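You operate a simulated robot arm through the tools that you are given. There is no shell and no other tool.

The job below is to be done with a simulated robot arm. You get a single attempt, and the scene is never put back.

## Task
The disc on the steel plate was chalked by mistake: clean it and chalk the card's disc instead.
Fine: wash, dry, back on the disc rail; one white spot on the disc the yellow card names; tools put back. Set down upright: yellow felt pad, white cloth pad, white-tipped chalk.

It is judged by the outcome, as a careful person would: the job done as asked, and still so three seconds after it is handed in. It fails if anything else is knocked over, pushed out of place, dropped, spilled or broken. Flat cloth is picked up by pressing the open fingertips on it (5 to 10 N) and closing them slowly along it; thin cloth reads only 2 to 8 mm in the jaws.

## Robot
A 7-joint arm with a two-finger parallel gripper, fixed in place. Base frame: the origin is on the floor under the middle of its stand, x ahead of it, y to its left, z up; the work surface is at about z = 88. Units: cm, rad, N and s.
It reaches about 137.2 cm from its shoulder. Its first joint turns from -2.601 to 2.601 rad. Payload 3.43 kg.
Tool frame: the origin (TCP) lies between the finger pads and is the grasp point; the fingertips stand 3 cm ahead of it; z points along the fingers, y is the line along which they close. Largest opening 9.4 cm; finger width 2.8, thickness 1; the body of the gripper, 5 by 9.6 cm, starts 5.5 cm behind the TCP.
Orientation is that of the tool frame in the base frame, as [roll, pitch, yaw] about the fixed x, y, z axes, in that order (R = Rz(yaw) Ry(pitch) Rx(roll)). With the fingers straight down and closing along the base's y, the tool's x points along the base's -x, its y along +y and its z along -z.

## Interface
- The arm moves only by the tool arm_command. Its argument "targets" is text: rows parted by semicolons, each of 7 numbers parted by spaces: the turn, a rotation vector about the base's x, y, z in rad, then the shift along the base's x, y, z in m, then the gripper command, from -1 (fully open) to 1 (shut), values between in proportion. In form: rx ry rz tx ty tz gripper; .... A call has 1 to 20 rows; each row shifts and turns the commanded pose from where the row before left it. A row lasts 0.2 s, in which the tool goes at most 5 cm and 0.15 rad; a call with a longer step from one row to the next is refused whole, and so is a gripper value outside its range. Where a pose cannot be reached the arm comes as near as it can. A force on the tool above 40 N (or 10 N above the force at the start of the call, whichever is more), or a blocked arm, ends the call early, and 0.2 s more pass. The fingers move at their own pace (about 4.5 cm/s each) and stop on an object; they squeeze with about 43 N. The grip force told is the motor's: it shows also when the fingers shut on nothing. Time passes only in rows, and 0.2 s behind the last, so rows that do not move let the fingers close. It gives the time, the measured TCP pose, the force on the tool (base axes), the opening and the grip force at its end, in the units of the frame above (readings bear some noise), with the torque about the TCP (base axes, N m) and any sound that the robot's microphone picked up.
- Cameras (640 x 400 px; columns grow to the right, rows downward): "scene" is fixed at [4.82, 65.04, 145.77]; the picture's right is [0.60, -0.80, 0.00], its down [-0.64, -0.48, -0.60] and it looks along [0.48, 0.36, -0.80] (base axes); focal length 261 px, centre (320, 200). "wrist" rides on the gripper at [7.6, 1.4, -10.2] in the tool frame; the picture's right is [-0.18, 0.98, 0.00], its down [-0.75, -0.14, -0.64] and it looks along [-0.63, -0.12, 0.77] (tool axes); focal length 243 px, centre (320, 200). There is no depth. A picture from a camera that has moved, and an enlarged one, comes with that camera's place and axes in the base frame and with its lens.
- capture(camera): a new picture of that camera. It takes no simulated time.
- inspect(camera, box): a new picture of the part [left, top, right, bottom] of that camera's present view, enlarged. It takes no simulated time.
- sign_off(): hands the job in; it is judged then, once.

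Places have to be worked out from the pictures, the camera data and where the tool is seen. Open the gripper and draw the arm clear of the work before you hand the job in, unless the task says otherwise.

The tools are called after "Call:" as name(argument=value, ...) on one line, values as JSON. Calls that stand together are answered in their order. arm_command: Moves the arm, as the interface text tells. Its arguments: {"type":"object","properties":{"targets":{"type":"string"}},"required":["targets"]} The other tools are called the same way: capture (camera) takes a picture; inspect (camera, box) takes an enlarged picture of a part of a camera's view; sign_off () hands the job in.

At the start:

```text
t: 0.0
tcp_pos: [40.46, 90.05, 117.63]
ee_rot: [-3.141, 0.0, -3.141]
wrist_force: [-1.0, 0.5, -1.0]
wrist_torque: [0.03, -0.02, 0.0]
grip_width: 9.38
finger_force: 0.1
```

scene: 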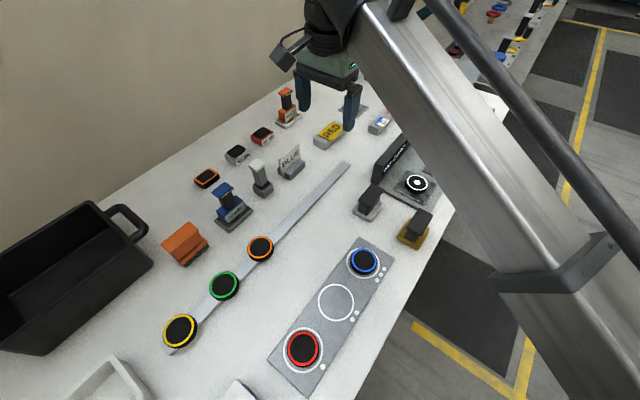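
wrist: 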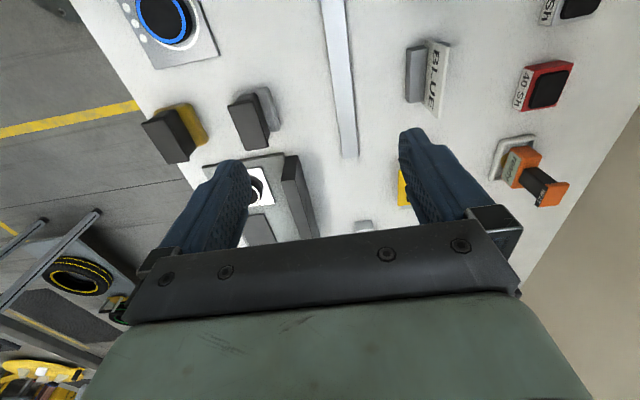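

The arm is at its start pose above the bench. I'll look at enlarged parts of the scene first to identify the tools, discs, plates and cards.

Call:
inspect(camera="scene", box=[260, 60, 480, 260])

Call:
inspect(camera="scene", box=[140, 70, 360, 270])

Call:
inspect(camera="scene", box=[240, 220, 420, 400])

Call:
inspect(camera="scene", box=[0, 180, 280, 400])

Call:
inspect(camera="wrist", box=[120, 60, 420, 260])

Call:
inspect(camera="wrist", box=[380, 0, 640, 220])

```text
2.00 times, centred on (370, 160) of scene
camera zoom: at [4.82, 65.04, 145.77], right [0.6, -0.8, 0.0], down [-0.64, -0.48, -0.6], along [0.48, 0.36, -0.8], focal length 522 px, centre (220, 280)
```

zoom: 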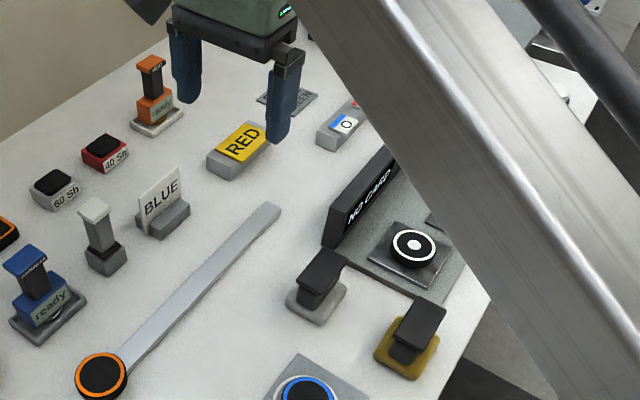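

```text
2.00 times, centred on (250, 170) of scene
camera zoom: at [4.82, 65.04, 145.77], right [0.6, -0.8, 0.0], down [-0.64, -0.48, -0.6], along [0.48, 0.36, -0.8], focal length 522 px, centre (460, 260)
```

zoom: 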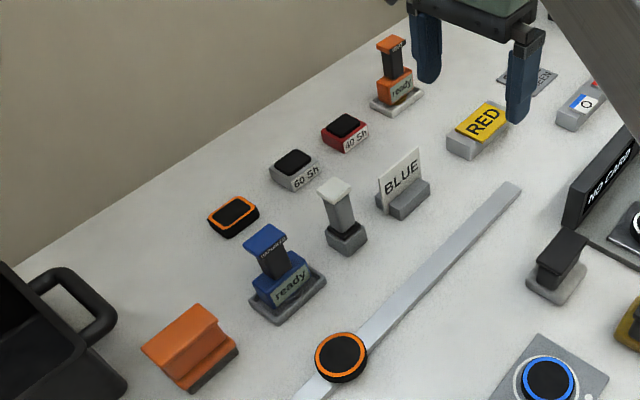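

```text
2.22 times, centred on (330, 310) of scene
camera zoom: at [4.82, 65.04, 145.77], right [0.6, -0.8, 0.0], down [-0.64, -0.48, -0.6], along [0.48, 0.36, -0.8], focal length 580 px, centre (298, -44)
```

zoom: 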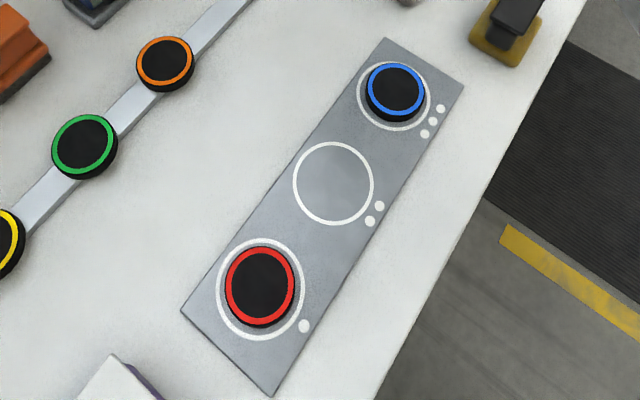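

```text
1.82 times, centred on (140, 290) of scene
camera zoom: at [4.82, 65.04, 145.77], right [0.6, -0.8, 0.0], down [-0.64, -0.48, -0.6], along [0.48, 0.36, -0.8], focal length 475 px, centre (647, 36)
```

zoom: 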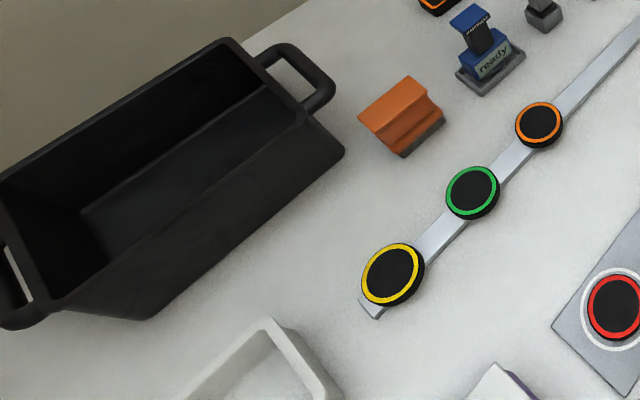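

```text
2.00 times, centred on (270, 160) of wrist
camera zoom: at [32.84, 91.54, 127.92], right [0.18, 0.98, 0.0], down [0.75, -0.14, 0.64], along [0.63, -0.12, -0.77], focal length 485 px, centre (420, 280)
```

zoom: 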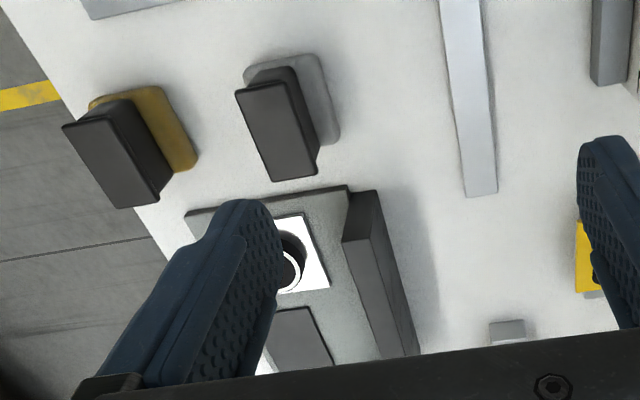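

```text
1.82 times, centred on (510, 110) of wrist
camera zoom: at [32.84, 91.54, 127.92], right [0.18, 0.98, 0.0], down [0.75, -0.14, 0.64], along [0.63, -0.12, -0.77], focal length 441 px, centre (-26, 364)
```

zoom: 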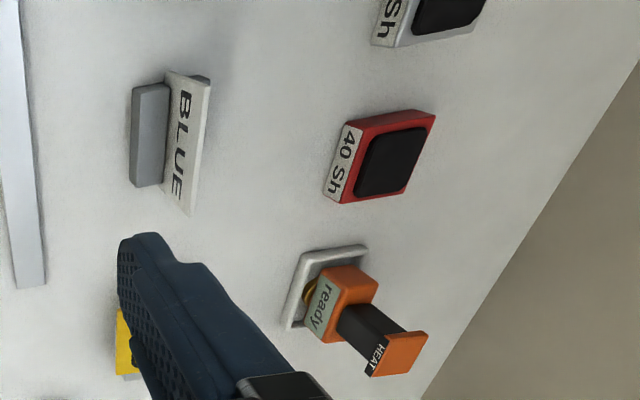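

The yellow card reads RED, the white one BLUE. A disc with a white spot sits on the small steel plate at the NO CARD station (about x 58, y 72). I'll raise the arm and draw back to survey with the wrist camera before touching anything.

Call:
arm_command(targets="0 0 0 0 0 0.04 -1; 0 0 0 -0.02 0 0.04 -1; 0 0 0 -0.03 0 0.04 -1; 0 0 0 -0.04 0 0.02 -1; 0 0 0 -0.04 0 0.02 -1; 0 0 0 -0.04 0 0 -1; 0 0 0 -0.04 0 0 -1; 0 0 0 0 0 0 -1")

```text
t: 1.8
tcp_pos: [20.33, 93.64, 126.57]
ee_rot: [3.124, 0.003, -3.141]
wrist_force: [-0.4, 0.0, -0.6]
wrist_torque: [0.0, 0.02, -0.02]
grip_width: 9.39
finger_force: 0.1
out of reach, approached as far as the arm can: row 3, 4, 5, 6, 7
```

The arm stopped slightly short (at z 126, limited reach there). I'll look at the pictures from here.

Call:
capture(camera="wrist")

Call:
capture(camera="scene")

```text
taken
camera wrist: at [12.7, 94.92, 136.85], right [0.18, 0.98, 0.02], down [0.75, -0.15, 0.64], along [0.63, -0.1, -0.77], focal length 243 px, centre (320, 200)
```

wrist: 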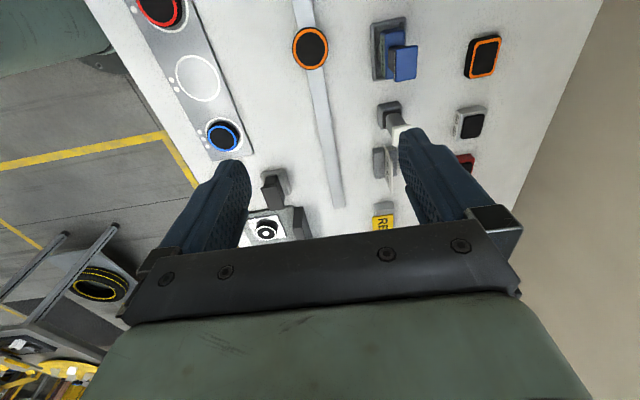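

```text
taken
```

scene: 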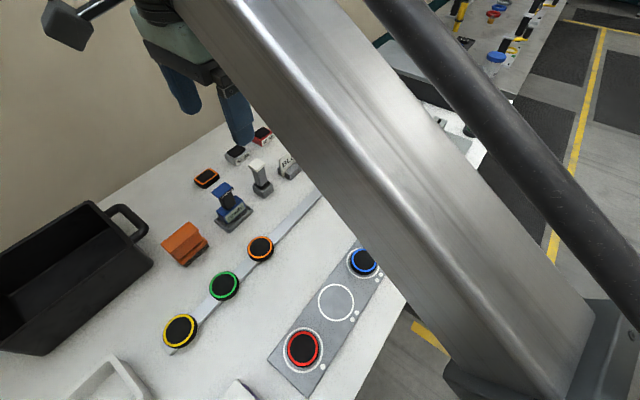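

The near side holds red and blue discs on the dotted plate. I'll move over in front of the NO CARD station for a clear look between the fingers.

Call:
arm_command(targets="0 0 0 0.04 0 -0.03 -1; 0 0 0 0.04 -0.04 -0.03 -1; 0 0 0 0.04 -0.04 -0.02 -1; 0 0 0 0.04 -0.04 0 -1; 0 0 0 0.03 -0.04 0 -1; 0 0 0 0 0 0 -1")

Call:
capture(camera="wrist")

Call:
inspect(camera="wrist", box=[220, 100, 420, 225])

Call:
capture(camera="scene")

```text
refused: row 2 steps farther than a row can; nothing moved
```

```text
taken
camera wrist: at [12.7, 94.92, 136.85], right [0.18, 0.98, 0.02], down [0.75, -0.15, 0.64], along [0.63, -0.1, -0.77], focal length 243 px, centre (320, 200)
```

wrist: 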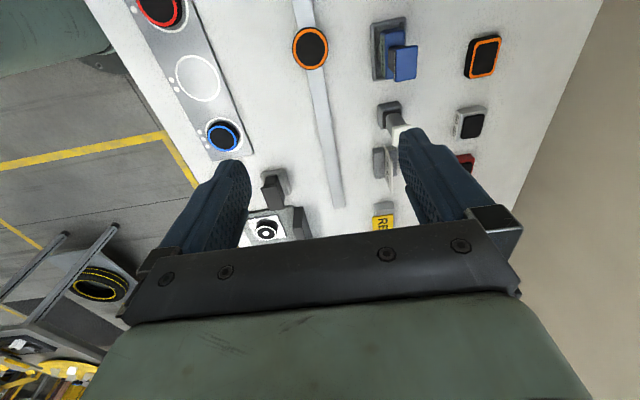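

```text
3.20 times, centred on (320, 162) of wrist
camera zoom: at [12.7, 94.92, 136.85], right [0.18, 0.98, 0.02], down [0.75, -0.15, 0.64], along [0.63, -0.1, -0.77], focal length 776 px, centre (320, 320)
```

zoom: 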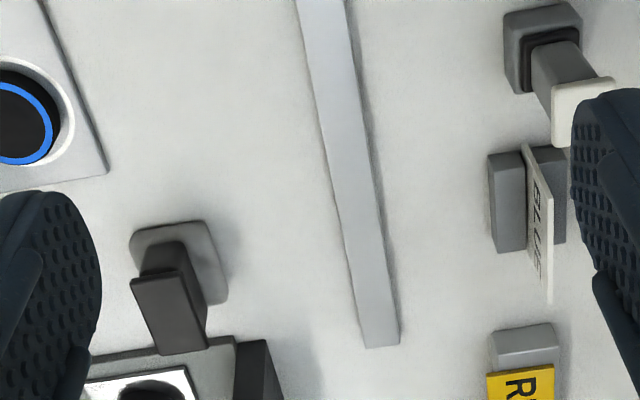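

```text
taken
```

scene: 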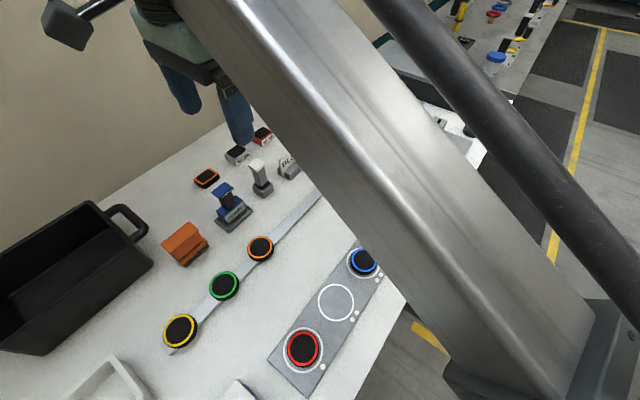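

The step was over 5 cm in length; I'll resend it with smaller diagonal steps.

Call:
arm_command(targets="0 0 0 0.035 0 -0.03 -1; 0 0 0 0.03 -0.03 -0.02 -1; 0 0 0 0.03 -0.03 -0.02 -1; 0 0 0 0.03 -0.03 0 -1; 0 0 0 0.03 -0.03 0 -1; 0 0 0 0.03 -0.03 0 -1; 0 0 0 0 -0.03 0 -1; 0 0 0 0 0 0 -1")

Call:
capture(camera="wrist")

Call:
inspect(camera="wrist", box=[220, 100, 420, 225])

Call:
capture(camera="scene")

```text
t: 3.6
tcp_pos: [38.83, 75.57, 119.46]
ee_rot: [3.137, 0.002, 3.141]
wrist_force: [-0.3, 0.4, 0.4]
wrist_torque: [0.02, -0.01, 0.0]
grip_width: 9.39
finger_force: 0.0
```

```text
taken
camera wrist: at [31.28, 76.87, 129.72], right [0.18, 0.98, 0.01], down [0.75, -0.14, 0.64], along [0.63, -0.11, -0.77], focal length 243 px, centre (320, 200)
```

wrist: 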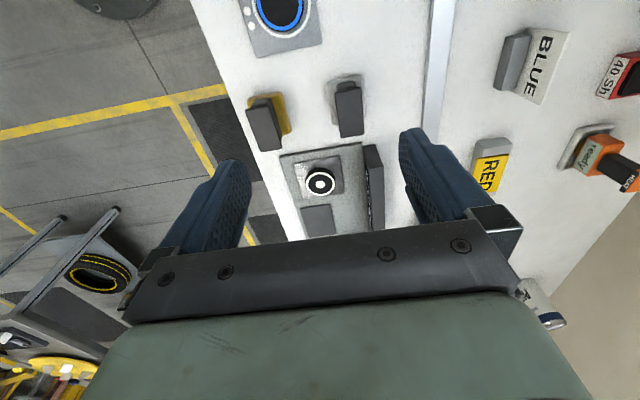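

```text
3.20 times, centred on (320, 162) of wrist
camera zoom: at [31.28, 76.87, 129.72], right [0.18, 0.98, 0.01], down [0.75, -0.14, 0.64], along [0.63, -0.11, -0.77], focal length 776 px, centre (320, 320)
```

zoom: 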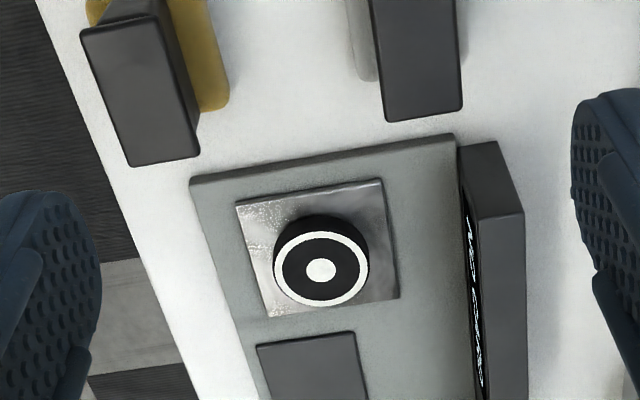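

```text
taken
```

scene: 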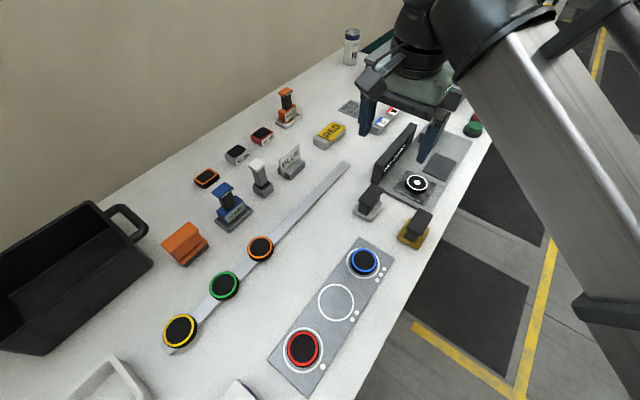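

The chalked disc is white-ringed with a white spot, on the steel plate of a station reading NO CARD. Next I enlarge the back part of the scene and the labels on the other items.

Call:
inspect(camera="scene", box=[330, 20, 500, 130])

Call:
inspect(camera="scene", box=[340, 110, 480, 250])

Call:
inspect(camera="scene", box=[190, 80, 350, 240])

Call:
inspect(camera="scene", box=[60, 300, 260, 400])

Call:
inspect(camera="wrist", box=[420, 0, 640, 200])

```text
3.64 times, centred on (415, 75) of scene
camera zoom: at [4.82, 65.04, 145.77], right [0.6, -0.8, 0.0], down [-0.64, -0.48, -0.6], along [0.48, 0.36, -0.8], focal length 950 px, centre (-26, 654)
```

zoom: 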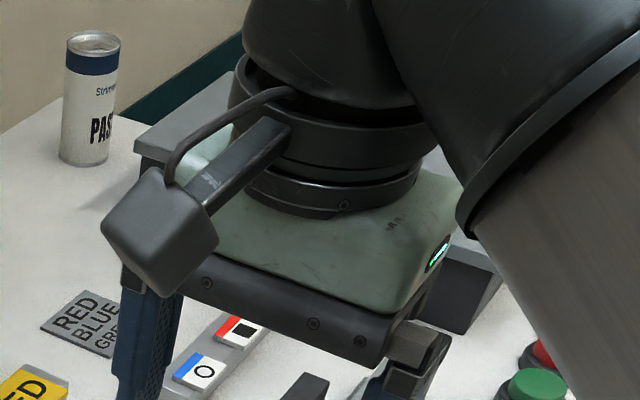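

```text
2.86 times, centred on (410, 180) of scene
camera zoom: at [4.82, 65.04, 145.77], right [0.6, -0.8, 0.0], down [-0.64, -0.48, -0.6], along [0.48, 0.36, -0.8], focal length 746 px, centre (63, 257)
```

zoom: 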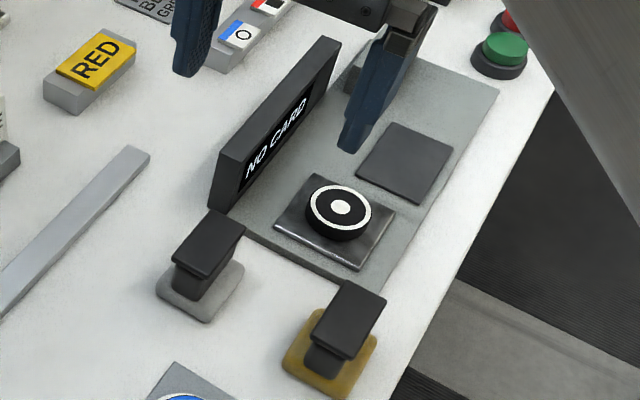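

```text
2.50 times, centred on (270, 160) of scene
camera zoom: at [4.82, 65.04, 145.77], right [0.6, -0.8, 0.0], down [-0.64, -0.48, -0.6], along [0.48, 0.36, -0.8], focal length 653 px, centre (445, 300)
```

zoom: 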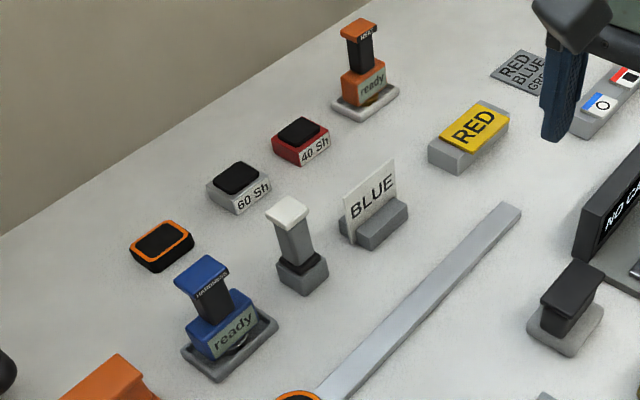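

```text
3.20 times, centred on (160, 350) of scene
camera zoom: at [4.82, 65.04, 145.77], right [0.6, -0.8, 0.0], down [-0.64, -0.48, -0.6], along [0.48, 0.36, -0.8], focal length 836 px, centre (832, -280)
```

zoom: 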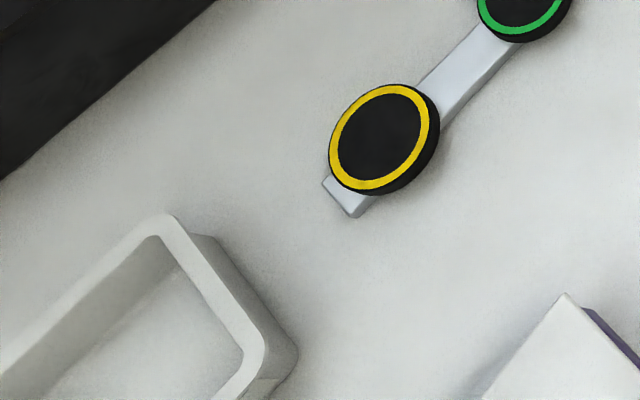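

```text
2.00 times, centred on (530, 100) of wrist
camera zoom: at [31.28, 76.87, 129.72], right [0.18, 0.98, 0.01], down [0.75, -0.14, 0.64], along [0.63, -0.11, -0.77], focal length 485 px, centre (-100, 400)
```

zoom: 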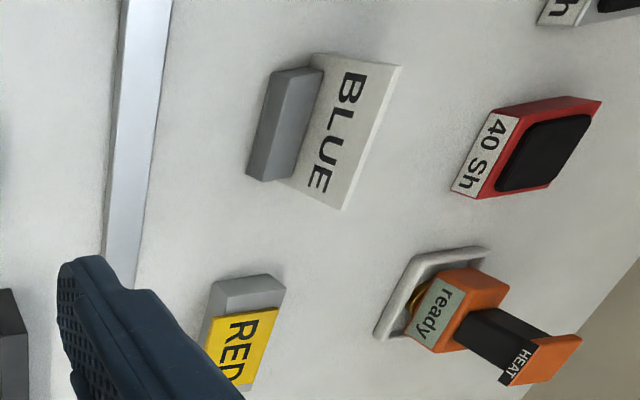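

Most of the rest look like uninvolved instruments. I still need to see the left side (tray, tub, white box), so I'll swing there, turning the tool so the camera looks along +y.

Call:
arm_command(targets="0 0 0.14 -0.045 0 0 -1; 0 0 0.14 -0.045 0 0 -1; 0 0 0.14 -0.045 0 0 -1; 0 0 0.14 -0.045 0 0 -1; 0 0 0.14 -0.045 0 0 -1; 0 0 0.14 -0.045 0 0 -1; 0 0 0.14 -0.045 0 0 -1; 0 0 0.14 -0.045 0 0 -1; 0 0 0.14 -0.045 0 0 -1; 0 0 0.14 -0.045 0 0 -1; 0 0 0.14 -0.045 0 0 -1; 0 0 0.03 -0.02 0 0 -1; 0 0 0 0 0 0 -1")

Call:
capture(camera="wrist")

Call:
capture(camera="scene")

```text
t: 6.4
tcp_pos: [-12.66, 76.72, 117.15]
ee_rot: [3.141, 0.008, -1.571]
wrist_force: [-16.0, 16.4, -31.5]
wrist_torque: [0.68, -2.07, -1.42]
grip_width: 9.4
finger_force: 0.0
out of reach, approached as far as the arm can: row 1, 2, 3, 4, 5
```

```text
taken
camera wrist: at [-13.87, 68.96, 127.49], right [-0.98, 0.18, 0.0], down [0.14, 0.75, 0.65], along [0.12, 0.64, -0.76], focal length 243 px, centre (320, 200)
```

wrist: 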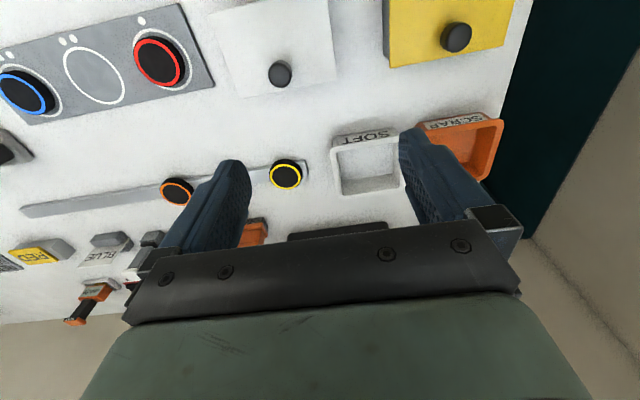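

```text
taken
```

scene: 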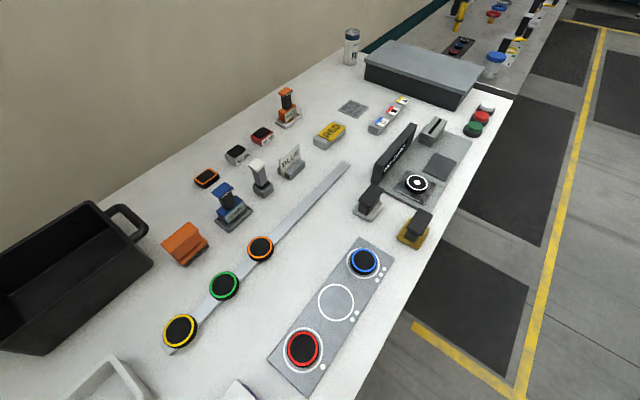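

The wrist now shows trays labelled SOFT and SCRAP, and white and yellow boxes with knobs. The force reading is large, so I'll hold still one row to check it, and take enlarged pictures.

Call:
arm_command(targets="0 0 0 0 0 0 -1; 0 0 0 0 0 0 -1")

Call:
inspect(camera="scene", box=[330, 30, 530, 150])

Call:
inspect(camera="scene", box=[340, 100, 480, 250])

Call:
inspect(camera="wrist", box=[200, 0, 540, 220])

Call:
inspect(camera="scene", box=[430, 0, 600, 110])

```text
t: 7.0
tcp_pos: [-12.53, 76.71, 117.29]
ee_rot: [3.14, 0.006, -1.571]
wrist_force: [-4.0, 15.7, -35.2]
wrist_torque: [0.97, -0.74, -0.48]
grip_width: 9.42
finger_force: 0.1
```

```text
3.20 times, centred on (430, 90) of scene
camera zoom: at [4.82, 65.04, 145.77], right [0.6, -0.8, 0.0], down [-0.64, -0.48, -0.6], along [0.48, 0.36, -0.8], focal length 836 px, centre (-32, 552)
```

zoom: 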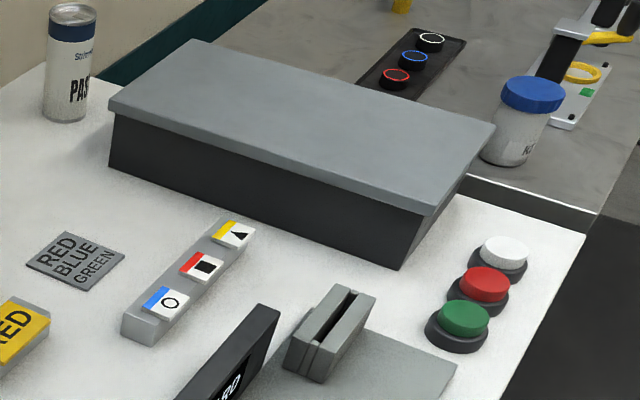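

```text
2.67 times, centred on (410, 175) of scene
camera zoom: at [4.82, 65.04, 145.77], right [0.6, -0.8, 0.0], down [-0.64, -0.48, -0.6], along [0.48, 0.36, -0.8], focal length 697 px, centre (80, 267)
```

zoom: 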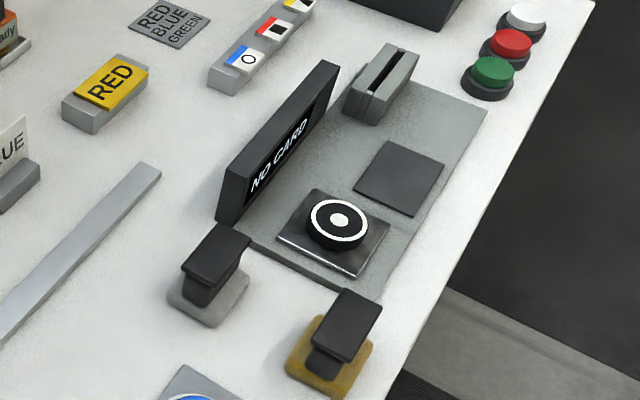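

```text
1.82 times, centred on (370, 110) of wrist
camera zoom: at [-13.83, 68.96, 127.49], right [-0.98, 0.18, 0.0], down [0.14, 0.75, 0.65], along [0.12, 0.64, -0.76], focal length 441 px, centre (229, 364)
```

zoom: 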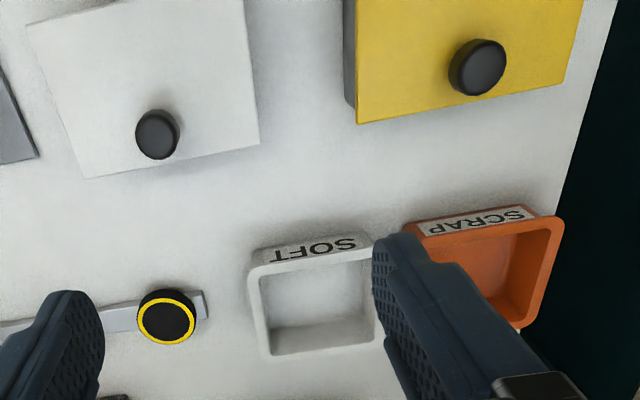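

```text
3.64 times, centred on (515, 55) of scene
camera zoom: at [4.82, 65.04, 145.77], right [0.6, -0.8, 0.0], down [-0.64, -0.48, -0.6], along [0.48, 0.36, -0.8], focal length 950 px, centre (-389, 727)
```

zoom: 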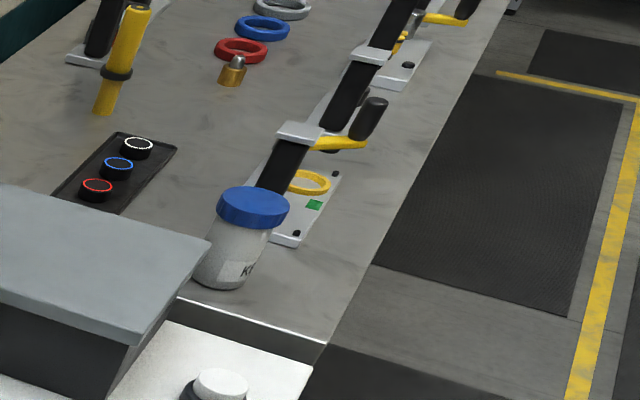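

Holding still still reads about 39 N with nothing near the fingers, probably the arm folded against its own limits here. I'll swing back outward with the original tool yaw, toward the pads, and check that the force drops.

Call:
arm_command(targets="0 0 -0.05 0.02 0.03 0 -1; 0 0 -0.14 0.04 0.02 0 -1; 0 0 -0.14 0.045 0 0 -1; 0 0 -0.14 0.045 0 0 -1; 0 0 -0.14 0.045 0 0 -1")

```text
t: 8.2
tcp_pos: [6.96, 81.75, 117.25]
ee_rot: [-3.14, 0.001, -2.183]
wrist_force: [-0.1, 0.3, 0.4]
wrist_torque: [-0.01, 0.0, 0.01]
grip_width: 9.42
finger_force: 0.1
```

The force has gone to zero, so that was the arm folding on itself. I continue to a close view of the two pads and the disc.

Call:
arm_command(targets="0 0 -0.137 0.04 -0.01 0 -1; 0 0 -0.137 0.04 -0.01 -0.01 -1; 0 0 -0.137 0.04 -0.01 -0.01 -1; 0 0 -0.137 0.04 -0.01 -0.01 -1; 0 0 -0.137 0.04 -0.02 -0.01 -1; 0 0 -0.137 0.04 -0.01 -0.01 -1; 0 0 -0.137 0.03 0 -0.02 -1; 0 0 0 0 0 0 -1")

Call:
capture(camera="wrist")

Call:
inspect(camera="wrist", box=[220, 60, 440, 240])

```text
t: 10.0
tcp_pos: [34.04, 74.64, 110.43]
ee_rot: [-3.141, -0.001, 3.14]
wrist_force: [-0.1, -0.6, -0.3]
wrist_torque: [0.02, -0.03, -0.02]
grip_width: 9.38
finger_force: 0.0
```

```text
taken
camera wrist: at [26.54, 76.11, 120.7], right [0.19, 0.98, 0.0], down [0.75, -0.14, 0.64], along [0.63, -0.12, -0.77], focal length 243 px, centre (320, 200)
```

wrist: 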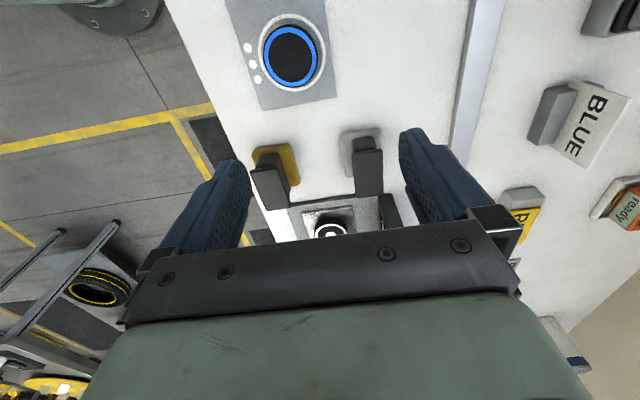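

```text
2.22 times, centred on (330, 150) of wrist
camera zoom: at [26.54, 76.11, 120.7], right [0.19, 0.98, 0.0], down [0.75, -0.14, 0.64], along [0.63, -0.12, -0.77], focal length 539 px, centre (298, 311)
```

zoom: 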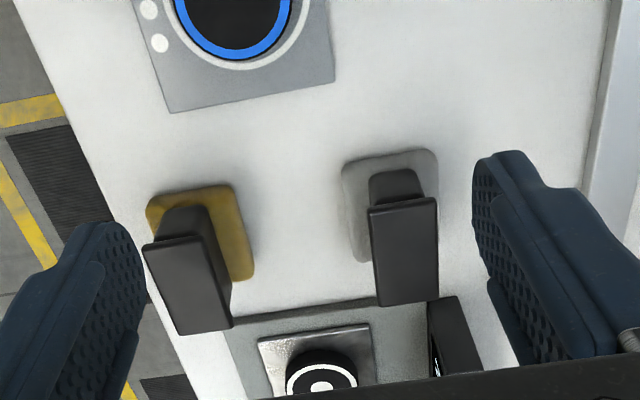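

From the two views I place the pad handles' tops at about (44.5, 66.1, 95) for yellow felt and (44.7, 78.9, 95) for white cloth, both aligned with x. Next I look at the white-capped item near the BLUE card, which may be the chalk, so I move over that side.

Call:
arm_command(targets="0 0 0 -0.02 0.04 0 -1; 0 0 0 -0.03 0.04 0 -1; 0 0 0 -0.03 0.04 0 -1; 0 0 0 -0.03 0.04 0 -1; 0 0 0 -0.02 0.04 0 -1; 0 0 0 0 0.04 0 -1; 0 0 0 0 0.03 0 -1; 0 0 0 0 0 0 -1")

Call:
capture(camera="wrist")

Call:
inspect(camera="wrist", box=[220, 60, 440, 240])

Call:
capture(camera="scene")

```text
t: 11.8
tcp_pos: [21.08, 101.76, 110.32]
ee_rot: [-3.141, 0.0, -3.141]
wrist_force: [0.1, -0.5, 0.5]
wrist_torque: [0.02, -0.03, -0.02]
grip_width: 9.4
finger_force: 0.0
```

```text
taken
camera wrist: at [13.57, 103.04, 120.66], right [0.18, 0.98, 0.0], down [0.75, -0.14, 0.64], along [0.63, -0.12, -0.77], focal length 243 px, centre (320, 200)
```

wrist: 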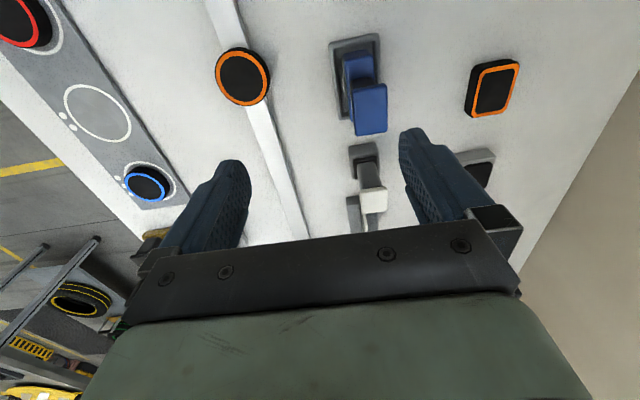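

```text
2.22 times, centred on (330, 150) of wrist
camera zoom: at [13.57, 103.04, 120.66], right [0.18, 0.98, 0.0], down [0.75, -0.14, 0.64], along [0.63, -0.12, -0.77], focal length 539 px, centre (298, 311)
```

zoom: 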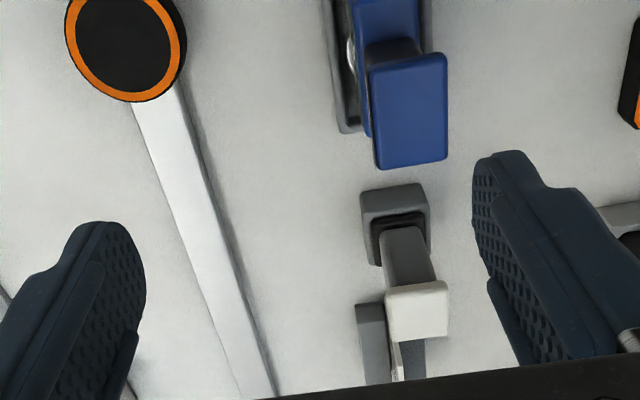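

```text
taken
```

scene: 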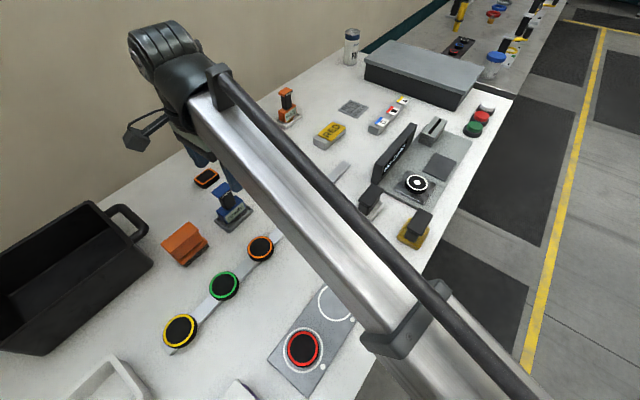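

The white-capped stick stands in a grey block at about (32.2, 105.6) with its top near z 99; I take this as the chalk. Now I fetch the yellow felt pad: move above its handle at (44.6, 66.1).

Call:
arm_command(targets="0 0 0 0.0235 -0.0357 0 -1; 0 0 0 0.0235 -0.0357 0 -1; 0 0 0 0.0235 -0.0357 0 -1; 0 0 0 0.0235 -0.0357 0 -1; 0 0 0 0.0235 -0.0357 0 -1; 0 0 0 0.0235 -0.0357 0 -1; 0 0 0 0.0235 -0.0357 0 -1; 0 0 0 0.0235 -0.0357 0 -1; 0 0 0 0.0235 -0.0357 -0.01 -1; 0 0 0 0.0235 -0.0355 -0.02 -1; 0 0 0 0 0 0 -1")

Call:
capture(camera="wrist")

Call:
capture(camera="scene")

```text
t: 14.2
tcp_pos: [44.59, 66.0, 107.41]
ee_rot: [3.14, 0.002, -3.14]
wrist_force: [-0.1, -0.1, 0.7]
wrist_torque: [0.03, 0.03, 0.02]
grip_width: 9.41
finger_force: 0.0
```

```text
taken
camera wrist: at [36.99, 67.39, 117.63], right [0.18, 0.98, 0.0], down [0.75, -0.14, 0.64], along [0.63, -0.12, -0.77], focal length 243 px, centre (320, 200)
```

wrist: 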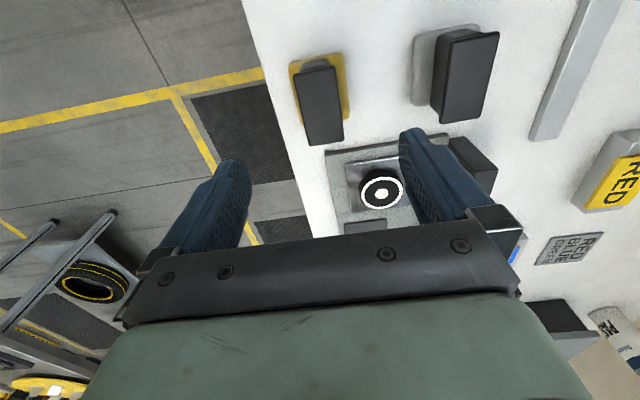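

```text
taken
```

scene: 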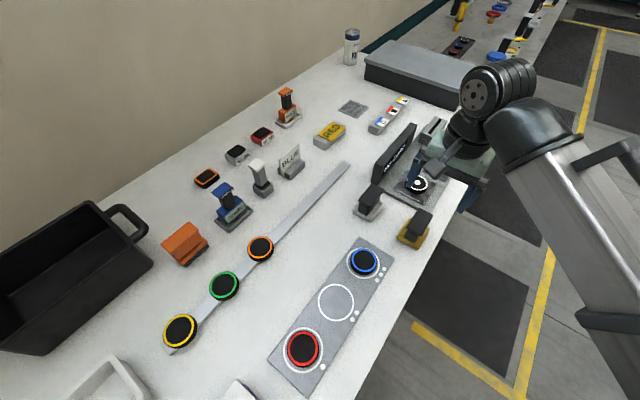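

The felt handle lies right under the tool centre. I descend to z about 94.3, with the open fingers either side of the handle.

Call:
arm_command(targets="0 0 0 0 0.0005 -0.04 -1; 0 0 0 0 0 -0.04 -1; 0 0 0 0 0 -0.03 -1; 0 0 0 0 0 -0.02 -1; 0 0 0 0 0 0 -1")

Call:
capture(camera="wrist")

Call:
inspect(camera="scene", box=[340, 130, 500, 260])

```text
t: 15.4
tcp_pos: [44.58, 66.23, 94.22]
ee_rot: [-3.141, 0.0, 3.141]
wrist_force: [-0.5, 0.3, 0.4]
wrist_torque: [-0.04, -0.01, 0.02]
grip_width: 9.43
finger_force: 0.2
```

```text
taken
camera wrist: at [36.97, 67.5, 104.56], right [0.18, 0.98, 0.0], down [0.75, -0.14, 0.64], along [0.63, -0.12, -0.77], focal length 243 px, centre (320, 200)
```

wrist: 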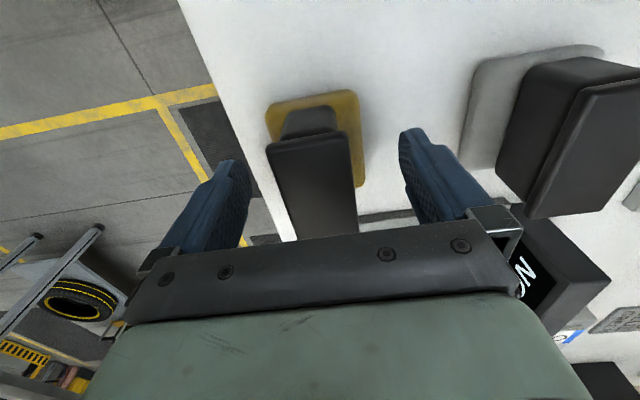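

```text
3.08 times, centred on (420, 195) of scene
camera zoom: at [4.82, 65.04, 145.77], right [0.6, -0.8, 0.0], down [-0.64, -0.48, -0.6], along [0.48, 0.36, -0.8], focal length 804 px, centre (12, 215)
```

zoom: 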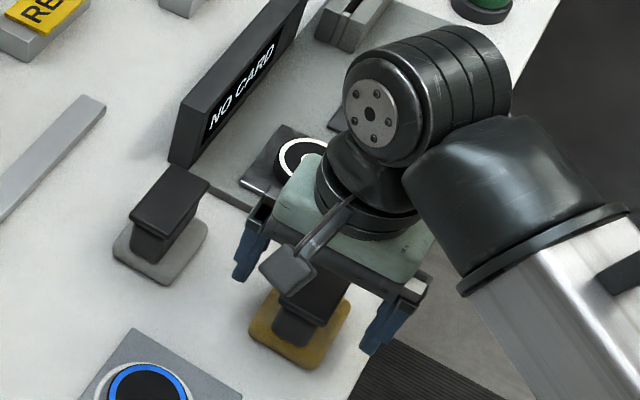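

Handle is between the fingers, about 3 mm toward -y of centre; I shift that much and close.

Call:
arm_command(targets="0 0 0 0 -0.003 0 -1; 0 0 0 0 0 0 0; 0 0 0 0 0 0 0.3; 0 0 0 0 0 0 1; 0 0 0 0 0 0 1; 0 0 0 0 0 0 1; 0 0 0 0 0 0 1")

Call:
capture(camera="wrist")

```text
t: 17.0
tcp_pos: [44.6, 65.87, 94.34]
ee_rot: [-3.141, 0.0, 3.142]
wrist_force: [-0.5, 1.3, 1.4]
wrist_torque: [-0.01, -0.03, -0.01]
grip_width: 4.16
finger_force: 42.7
```

```text
taken
camera wrist: at [36.99, 67.21, 104.63], right [0.18, 0.98, 0.0], down [0.75, -0.14, 0.64], along [0.63, -0.12, -0.77], focal length 243 px, centre (320, 200)
```

wrist: 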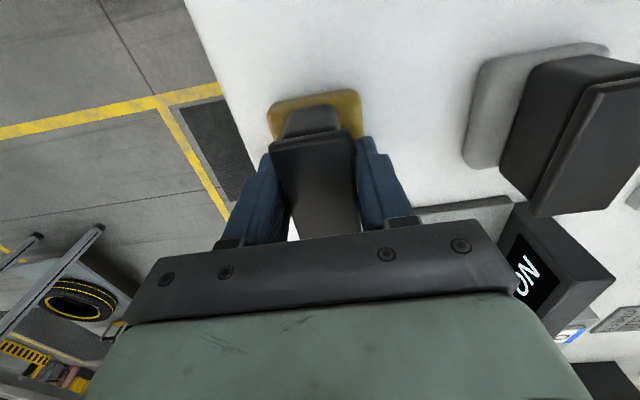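

The felt handle is gripped (4.16 cm wide, 43 N). I lift it 8 cm and look at what comes up and what stays.

Call:
arm_command(targets="0 0 0 0 0 0.01 1; 0 0 0 0 0 0.02 1; 0 0 0 0 0 0.025 1; 0 0 0 0 0 0.025 1; 0 0 0 0 0 0 1")

Call:
capture(camera="wrist")

Call:
inspect(camera="scene", box=[340, 130, 500, 260])

```text
t: 18.2
tcp_pos: [44.59, 65.74, 102.41]
ee_rot: [-3.141, 0.0, 3.141]
wrist_force: [0.6, -0.2, 1.1]
wrist_torque: [-0.04, -0.03, -0.05]
grip_width: 0.0
finger_force: 33.0
```

```text
taken
camera wrist: at [36.99, 67.09, 112.63], right [0.18, 0.98, 0.0], down [0.75, -0.14, 0.64], along [0.63, -0.12, -0.77], focal length 243 px, centre (320, 200)
```

wrist: 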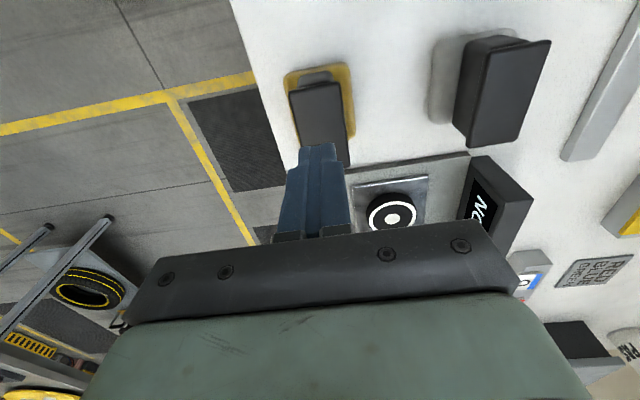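

```text
3.08 times, centred on (420, 195) of scene
camera zoom: at [4.82, 65.04, 145.77], right [0.6, -0.8, 0.0], down [-0.64, -0.48, -0.6], along [0.48, 0.36, -0.8], focal length 804 px, centre (12, 215)
```

zoom: 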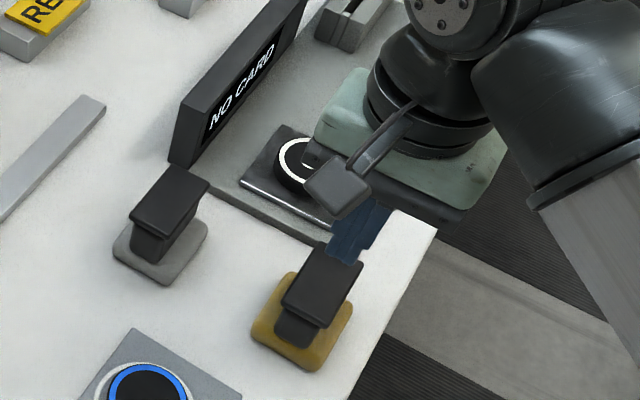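

The handle slipped out: the fingers are shut on nothing and the pad stays standing. I look closely at the handle's shape before trying again.

Call:
inspect(camera="wrist", box=[260, 30, 380, 170])

Call:
inspect(camera="wrist", box=[410, 20, 570, 160])

Call:
inspect(camera="scene", box=[380, 190, 450, 260])

Call:
inspect(camera="scene", box=[335, 170, 405, 240])

```text
2.86 times, centred on (320, 100) of wrist
camera zoom: at [36.99, 67.09, 112.63], right [0.18, 0.98, 0.0], down [0.75, -0.14, 0.64], along [0.63, -0.12, -0.77], focal length 693 px, centre (320, 486)
```

zoom: 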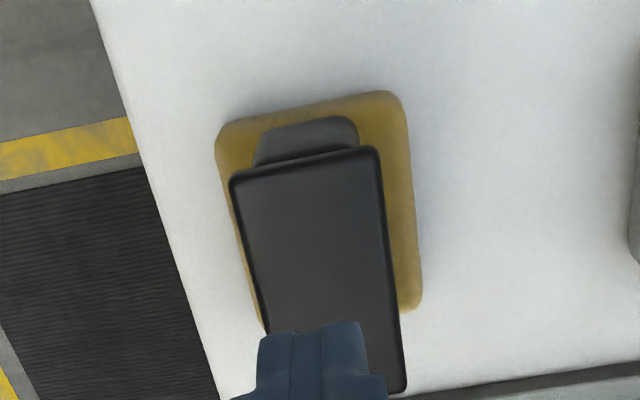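

```text
2.86 times, centred on (490, 90) of wrist
camera zoom: at [36.99, 67.09, 112.63], right [0.18, 0.98, 0.0], down [0.75, -0.14, 0.64], along [0.63, -0.12, -0.77], focal length 693 px, centre (-166, 514)
```

zoom: 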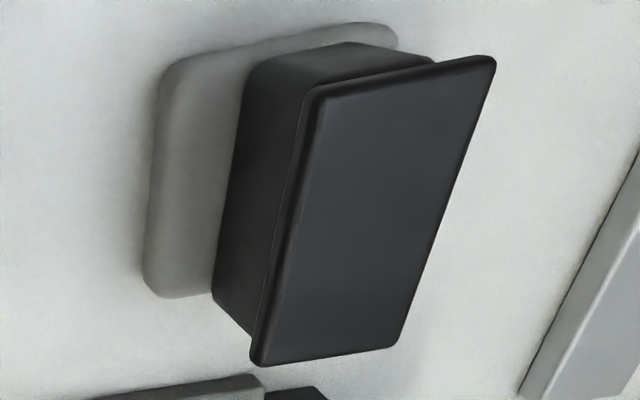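

```text
5.71 times, centred on (415, 225) of scene
camera zoom: at [4.82, 65.04, 145.77], right [0.6, -0.8, 0.0], down [-0.64, -0.48, -0.6], along [0.48, 0.36, -0.8], focal length 1493 px, centre (-223, 57)
```

zoom: 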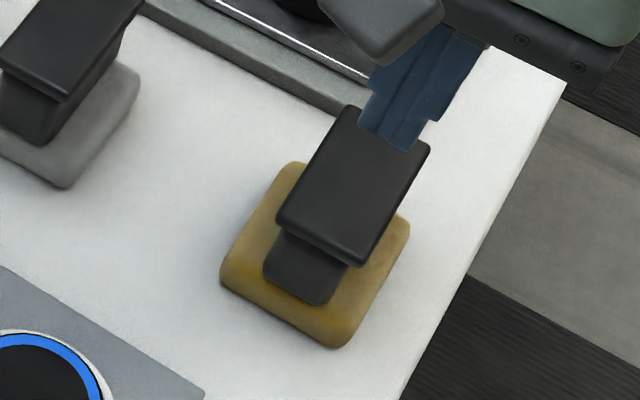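

```text
5.71 times, centred on (370, 205) of scene
camera zoom: at [4.82, 65.04, 145.77], right [0.6, -0.8, 0.0], down [-0.64, -0.48, -0.6], along [0.48, 0.36, -0.8], focal length 1493 px, centre (34, 171)
```

zoom: 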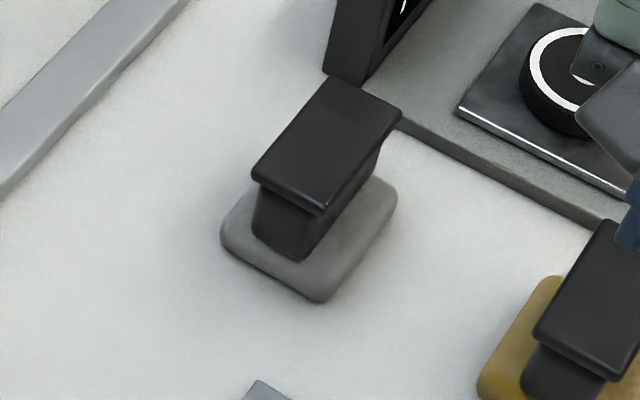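

Re-triangulating with closer views, the slab top is lower than I thought (z about 93.2) and its centre is nearer (45.5, 65.65), so I'd gripped too high and off-centre. I open, shift, and check alignment from just above.

Call:
arm_command(targets="0 0 0 0.009 -0.001 0 -1; 0 0 0 0 0 0 -1; 0 0 0 0 0 0 -1; 0 0 0 0 0 0 -1; 0 0 0 0 0 -0.03 -1; 0 0 0 0 0 0 -1")

Call:
capture(camera="wrist")

Call:
inspect(camera="wrist", box=[220, 60, 440, 240])

```text
t: 19.6
tcp_pos: [45.57, 65.53, 99.33]
ee_rot: [-3.14, 0.0, -3.141]
wrist_force: [-0.1, -0.1, -1.3]
wrist_torque: [0.0, 0.03, 0.0]
grip_width: 9.41
finger_force: 0.1
```

```text
taken
camera wrist: at [37.93, 67.0, 109.64], right [0.18, 0.98, 0.0], down [0.75, -0.14, 0.64], along [0.63, -0.12, -0.77], focal length 243 px, centre (320, 200)
```

wrist: 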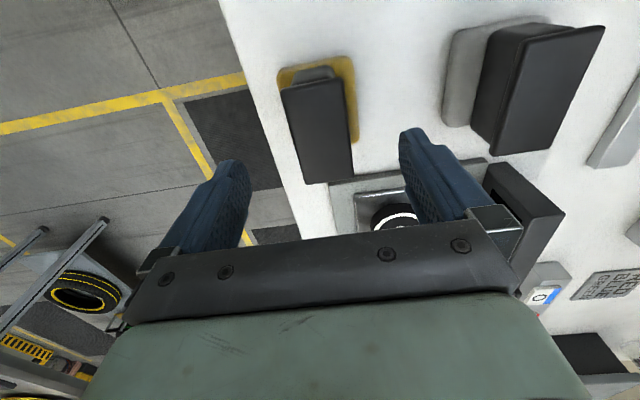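

```text
2.22 times, centred on (330, 150) of wrist
camera zoom: at [37.93, 67.0, 109.64], right [0.18, 0.98, 0.0], down [0.75, -0.14, 0.64], along [0.63, -0.12, -0.77], focal length 539 px, centre (298, 311)
```

zoom: 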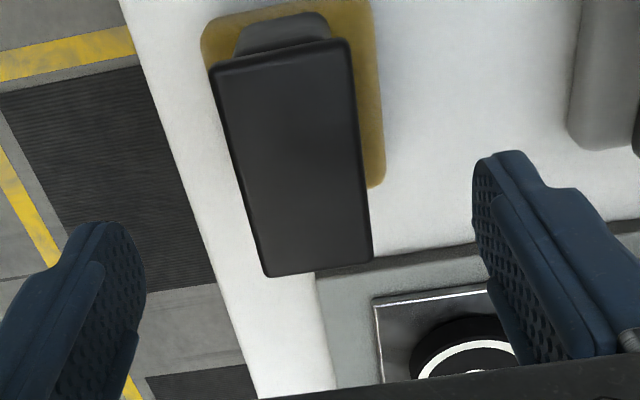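

Now both views agree: the slab is 4.1 by 7.5 cm, centred at (45.7, 65.55), top z about 93.2. I descend to TCP z 93.0 so the slab sits at the pads' centre, then close.

Call:
arm_command(targets="0 0 0 0.0015 0 -0.03 -1; 0 0 0 0 0 -0.02 -1; 0 0 0 0 0 -0.012 -1; 0 0 0 0 0 -0.001 -1; 0 0 0 0 0 0 -1")

```text
t: 20.8
tcp_pos: [45.57, 65.68, 92.99]
ee_rot: [-3.141, 0.0, -3.141]
wrist_force: [0.1, 0.3, -0.2]
wrist_torque: [0.0, 0.0, -0.01]
grip_width: 9.38
finger_force: 0.1
```

No contact on the way down. I close on the slab.

Call:
arm_command(targets="0 0 0 0 0 0 0; 0 0 0 0 0 0 0.3; 0 0 0 0 0 0 1; 0 0 0 0 0 0 1; 0 0 0 0 0 0 1; 0 0 0 0 0 0 1")

Call:
capture(camera="wrist")

Call:
inspect(camera="scene", box=[360, 150, 480, 260])

```text
t: 22.2
tcp_pos: [45.76, 65.67, 93.13]
ee_rot: [-3.14, -0.001, 3.141]
wrist_force: [0.5, 1.1, 0.6]
wrist_torque: [0.04, 0.02, 0.0]
grip_width: 5.91
finger_force: 42.8
```

```text
taken
camera wrist: at [38.09, 67.07, 103.35], right [0.18, 0.98, 0.0], down [0.75, -0.14, 0.64], along [0.63, -0.12, -0.77], focal length 243 px, centre (320, 200)
```

wrist: 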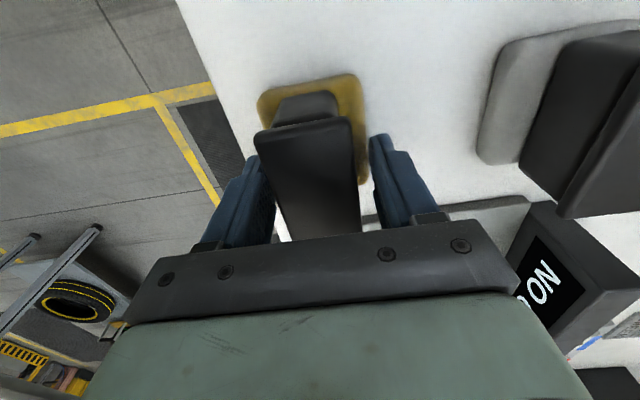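

```text
3.64 times, centred on (420, 205) of scene
camera zoom: at [4.82, 65.04, 145.77], right [0.6, -0.8, 0.0], down [-0.64, -0.48, -0.6], along [0.48, 0.36, -0.8], focal length 950 px, centre (-44, 182)
```

zoom: 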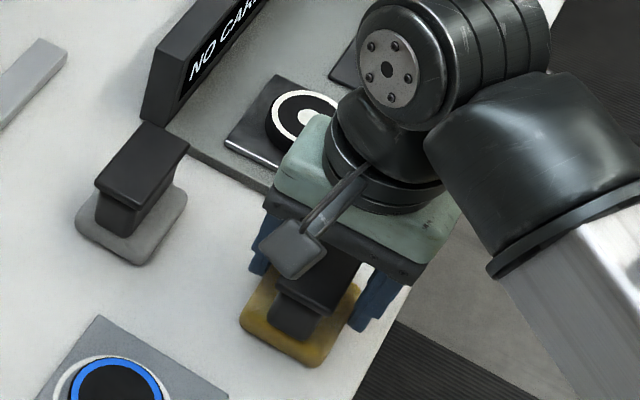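

The fingers stopped at 5.9 cm: the tips met the sides of the thick felt base, so its top is slightly above z 90. I open, raise 8 mm, grip the slab only, and then lift slowly in small steps.

Call:
arm_command(targets="0 0 0 0 0 0 -0.5; 0 0 0 0 0 0 -0.5; 0 0 0 0 0 0.004 -0.5; 0 0 0 0 0 0.004 -0.5; 0 0 0 0 0 0 -0.5")

Call:
arm_command(targets="0 0 0 0 0 0 0; 0 0 0 0 0 0 0.3; 0 0 0 0 0 0 1; 0 0 0 0 0 0 1; 0 0 0 0 0 0 1; 0 0 0 0 0 0 1; 0 0 0 0 0 0 1")

Call:
inspect(camera="wrist", box=[220, 60, 440, 240])

```text
t: 23.4
tcp_pos: [45.53, 65.63, 93.9]
ee_rot: [-3.141, 0.0, -3.141]
wrist_force: [-0.6, 0.4, -0.2]
wrist_torque: [0.03, 0.01, -0.03]
grip_width: 7.06
finger_force: 0.1
```

```text
t: 25.0
tcp_pos: [45.66, 65.66, 93.86]
ee_rot: [-3.142, -0.001, -3.141]
wrist_force: [0.0, 0.9, 2.2]
wrist_torque: [-0.04, 0.0, 0.0]
grip_width: 4.17
finger_force: 43.1
```

```text
2.22 times, centred on (330, 150) of wrist
camera zoom: at [38.09, 67.06, 104.15], right [0.18, 0.98, 0.0], down [0.75, -0.14, 0.64], along [0.63, -0.12, -0.77], focal length 539 px, centre (298, 311)
```

zoom: 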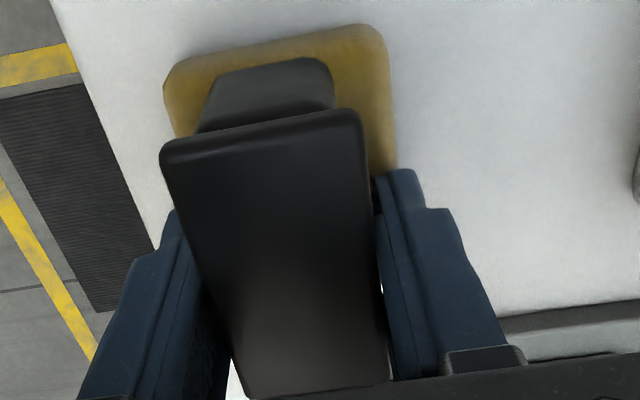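

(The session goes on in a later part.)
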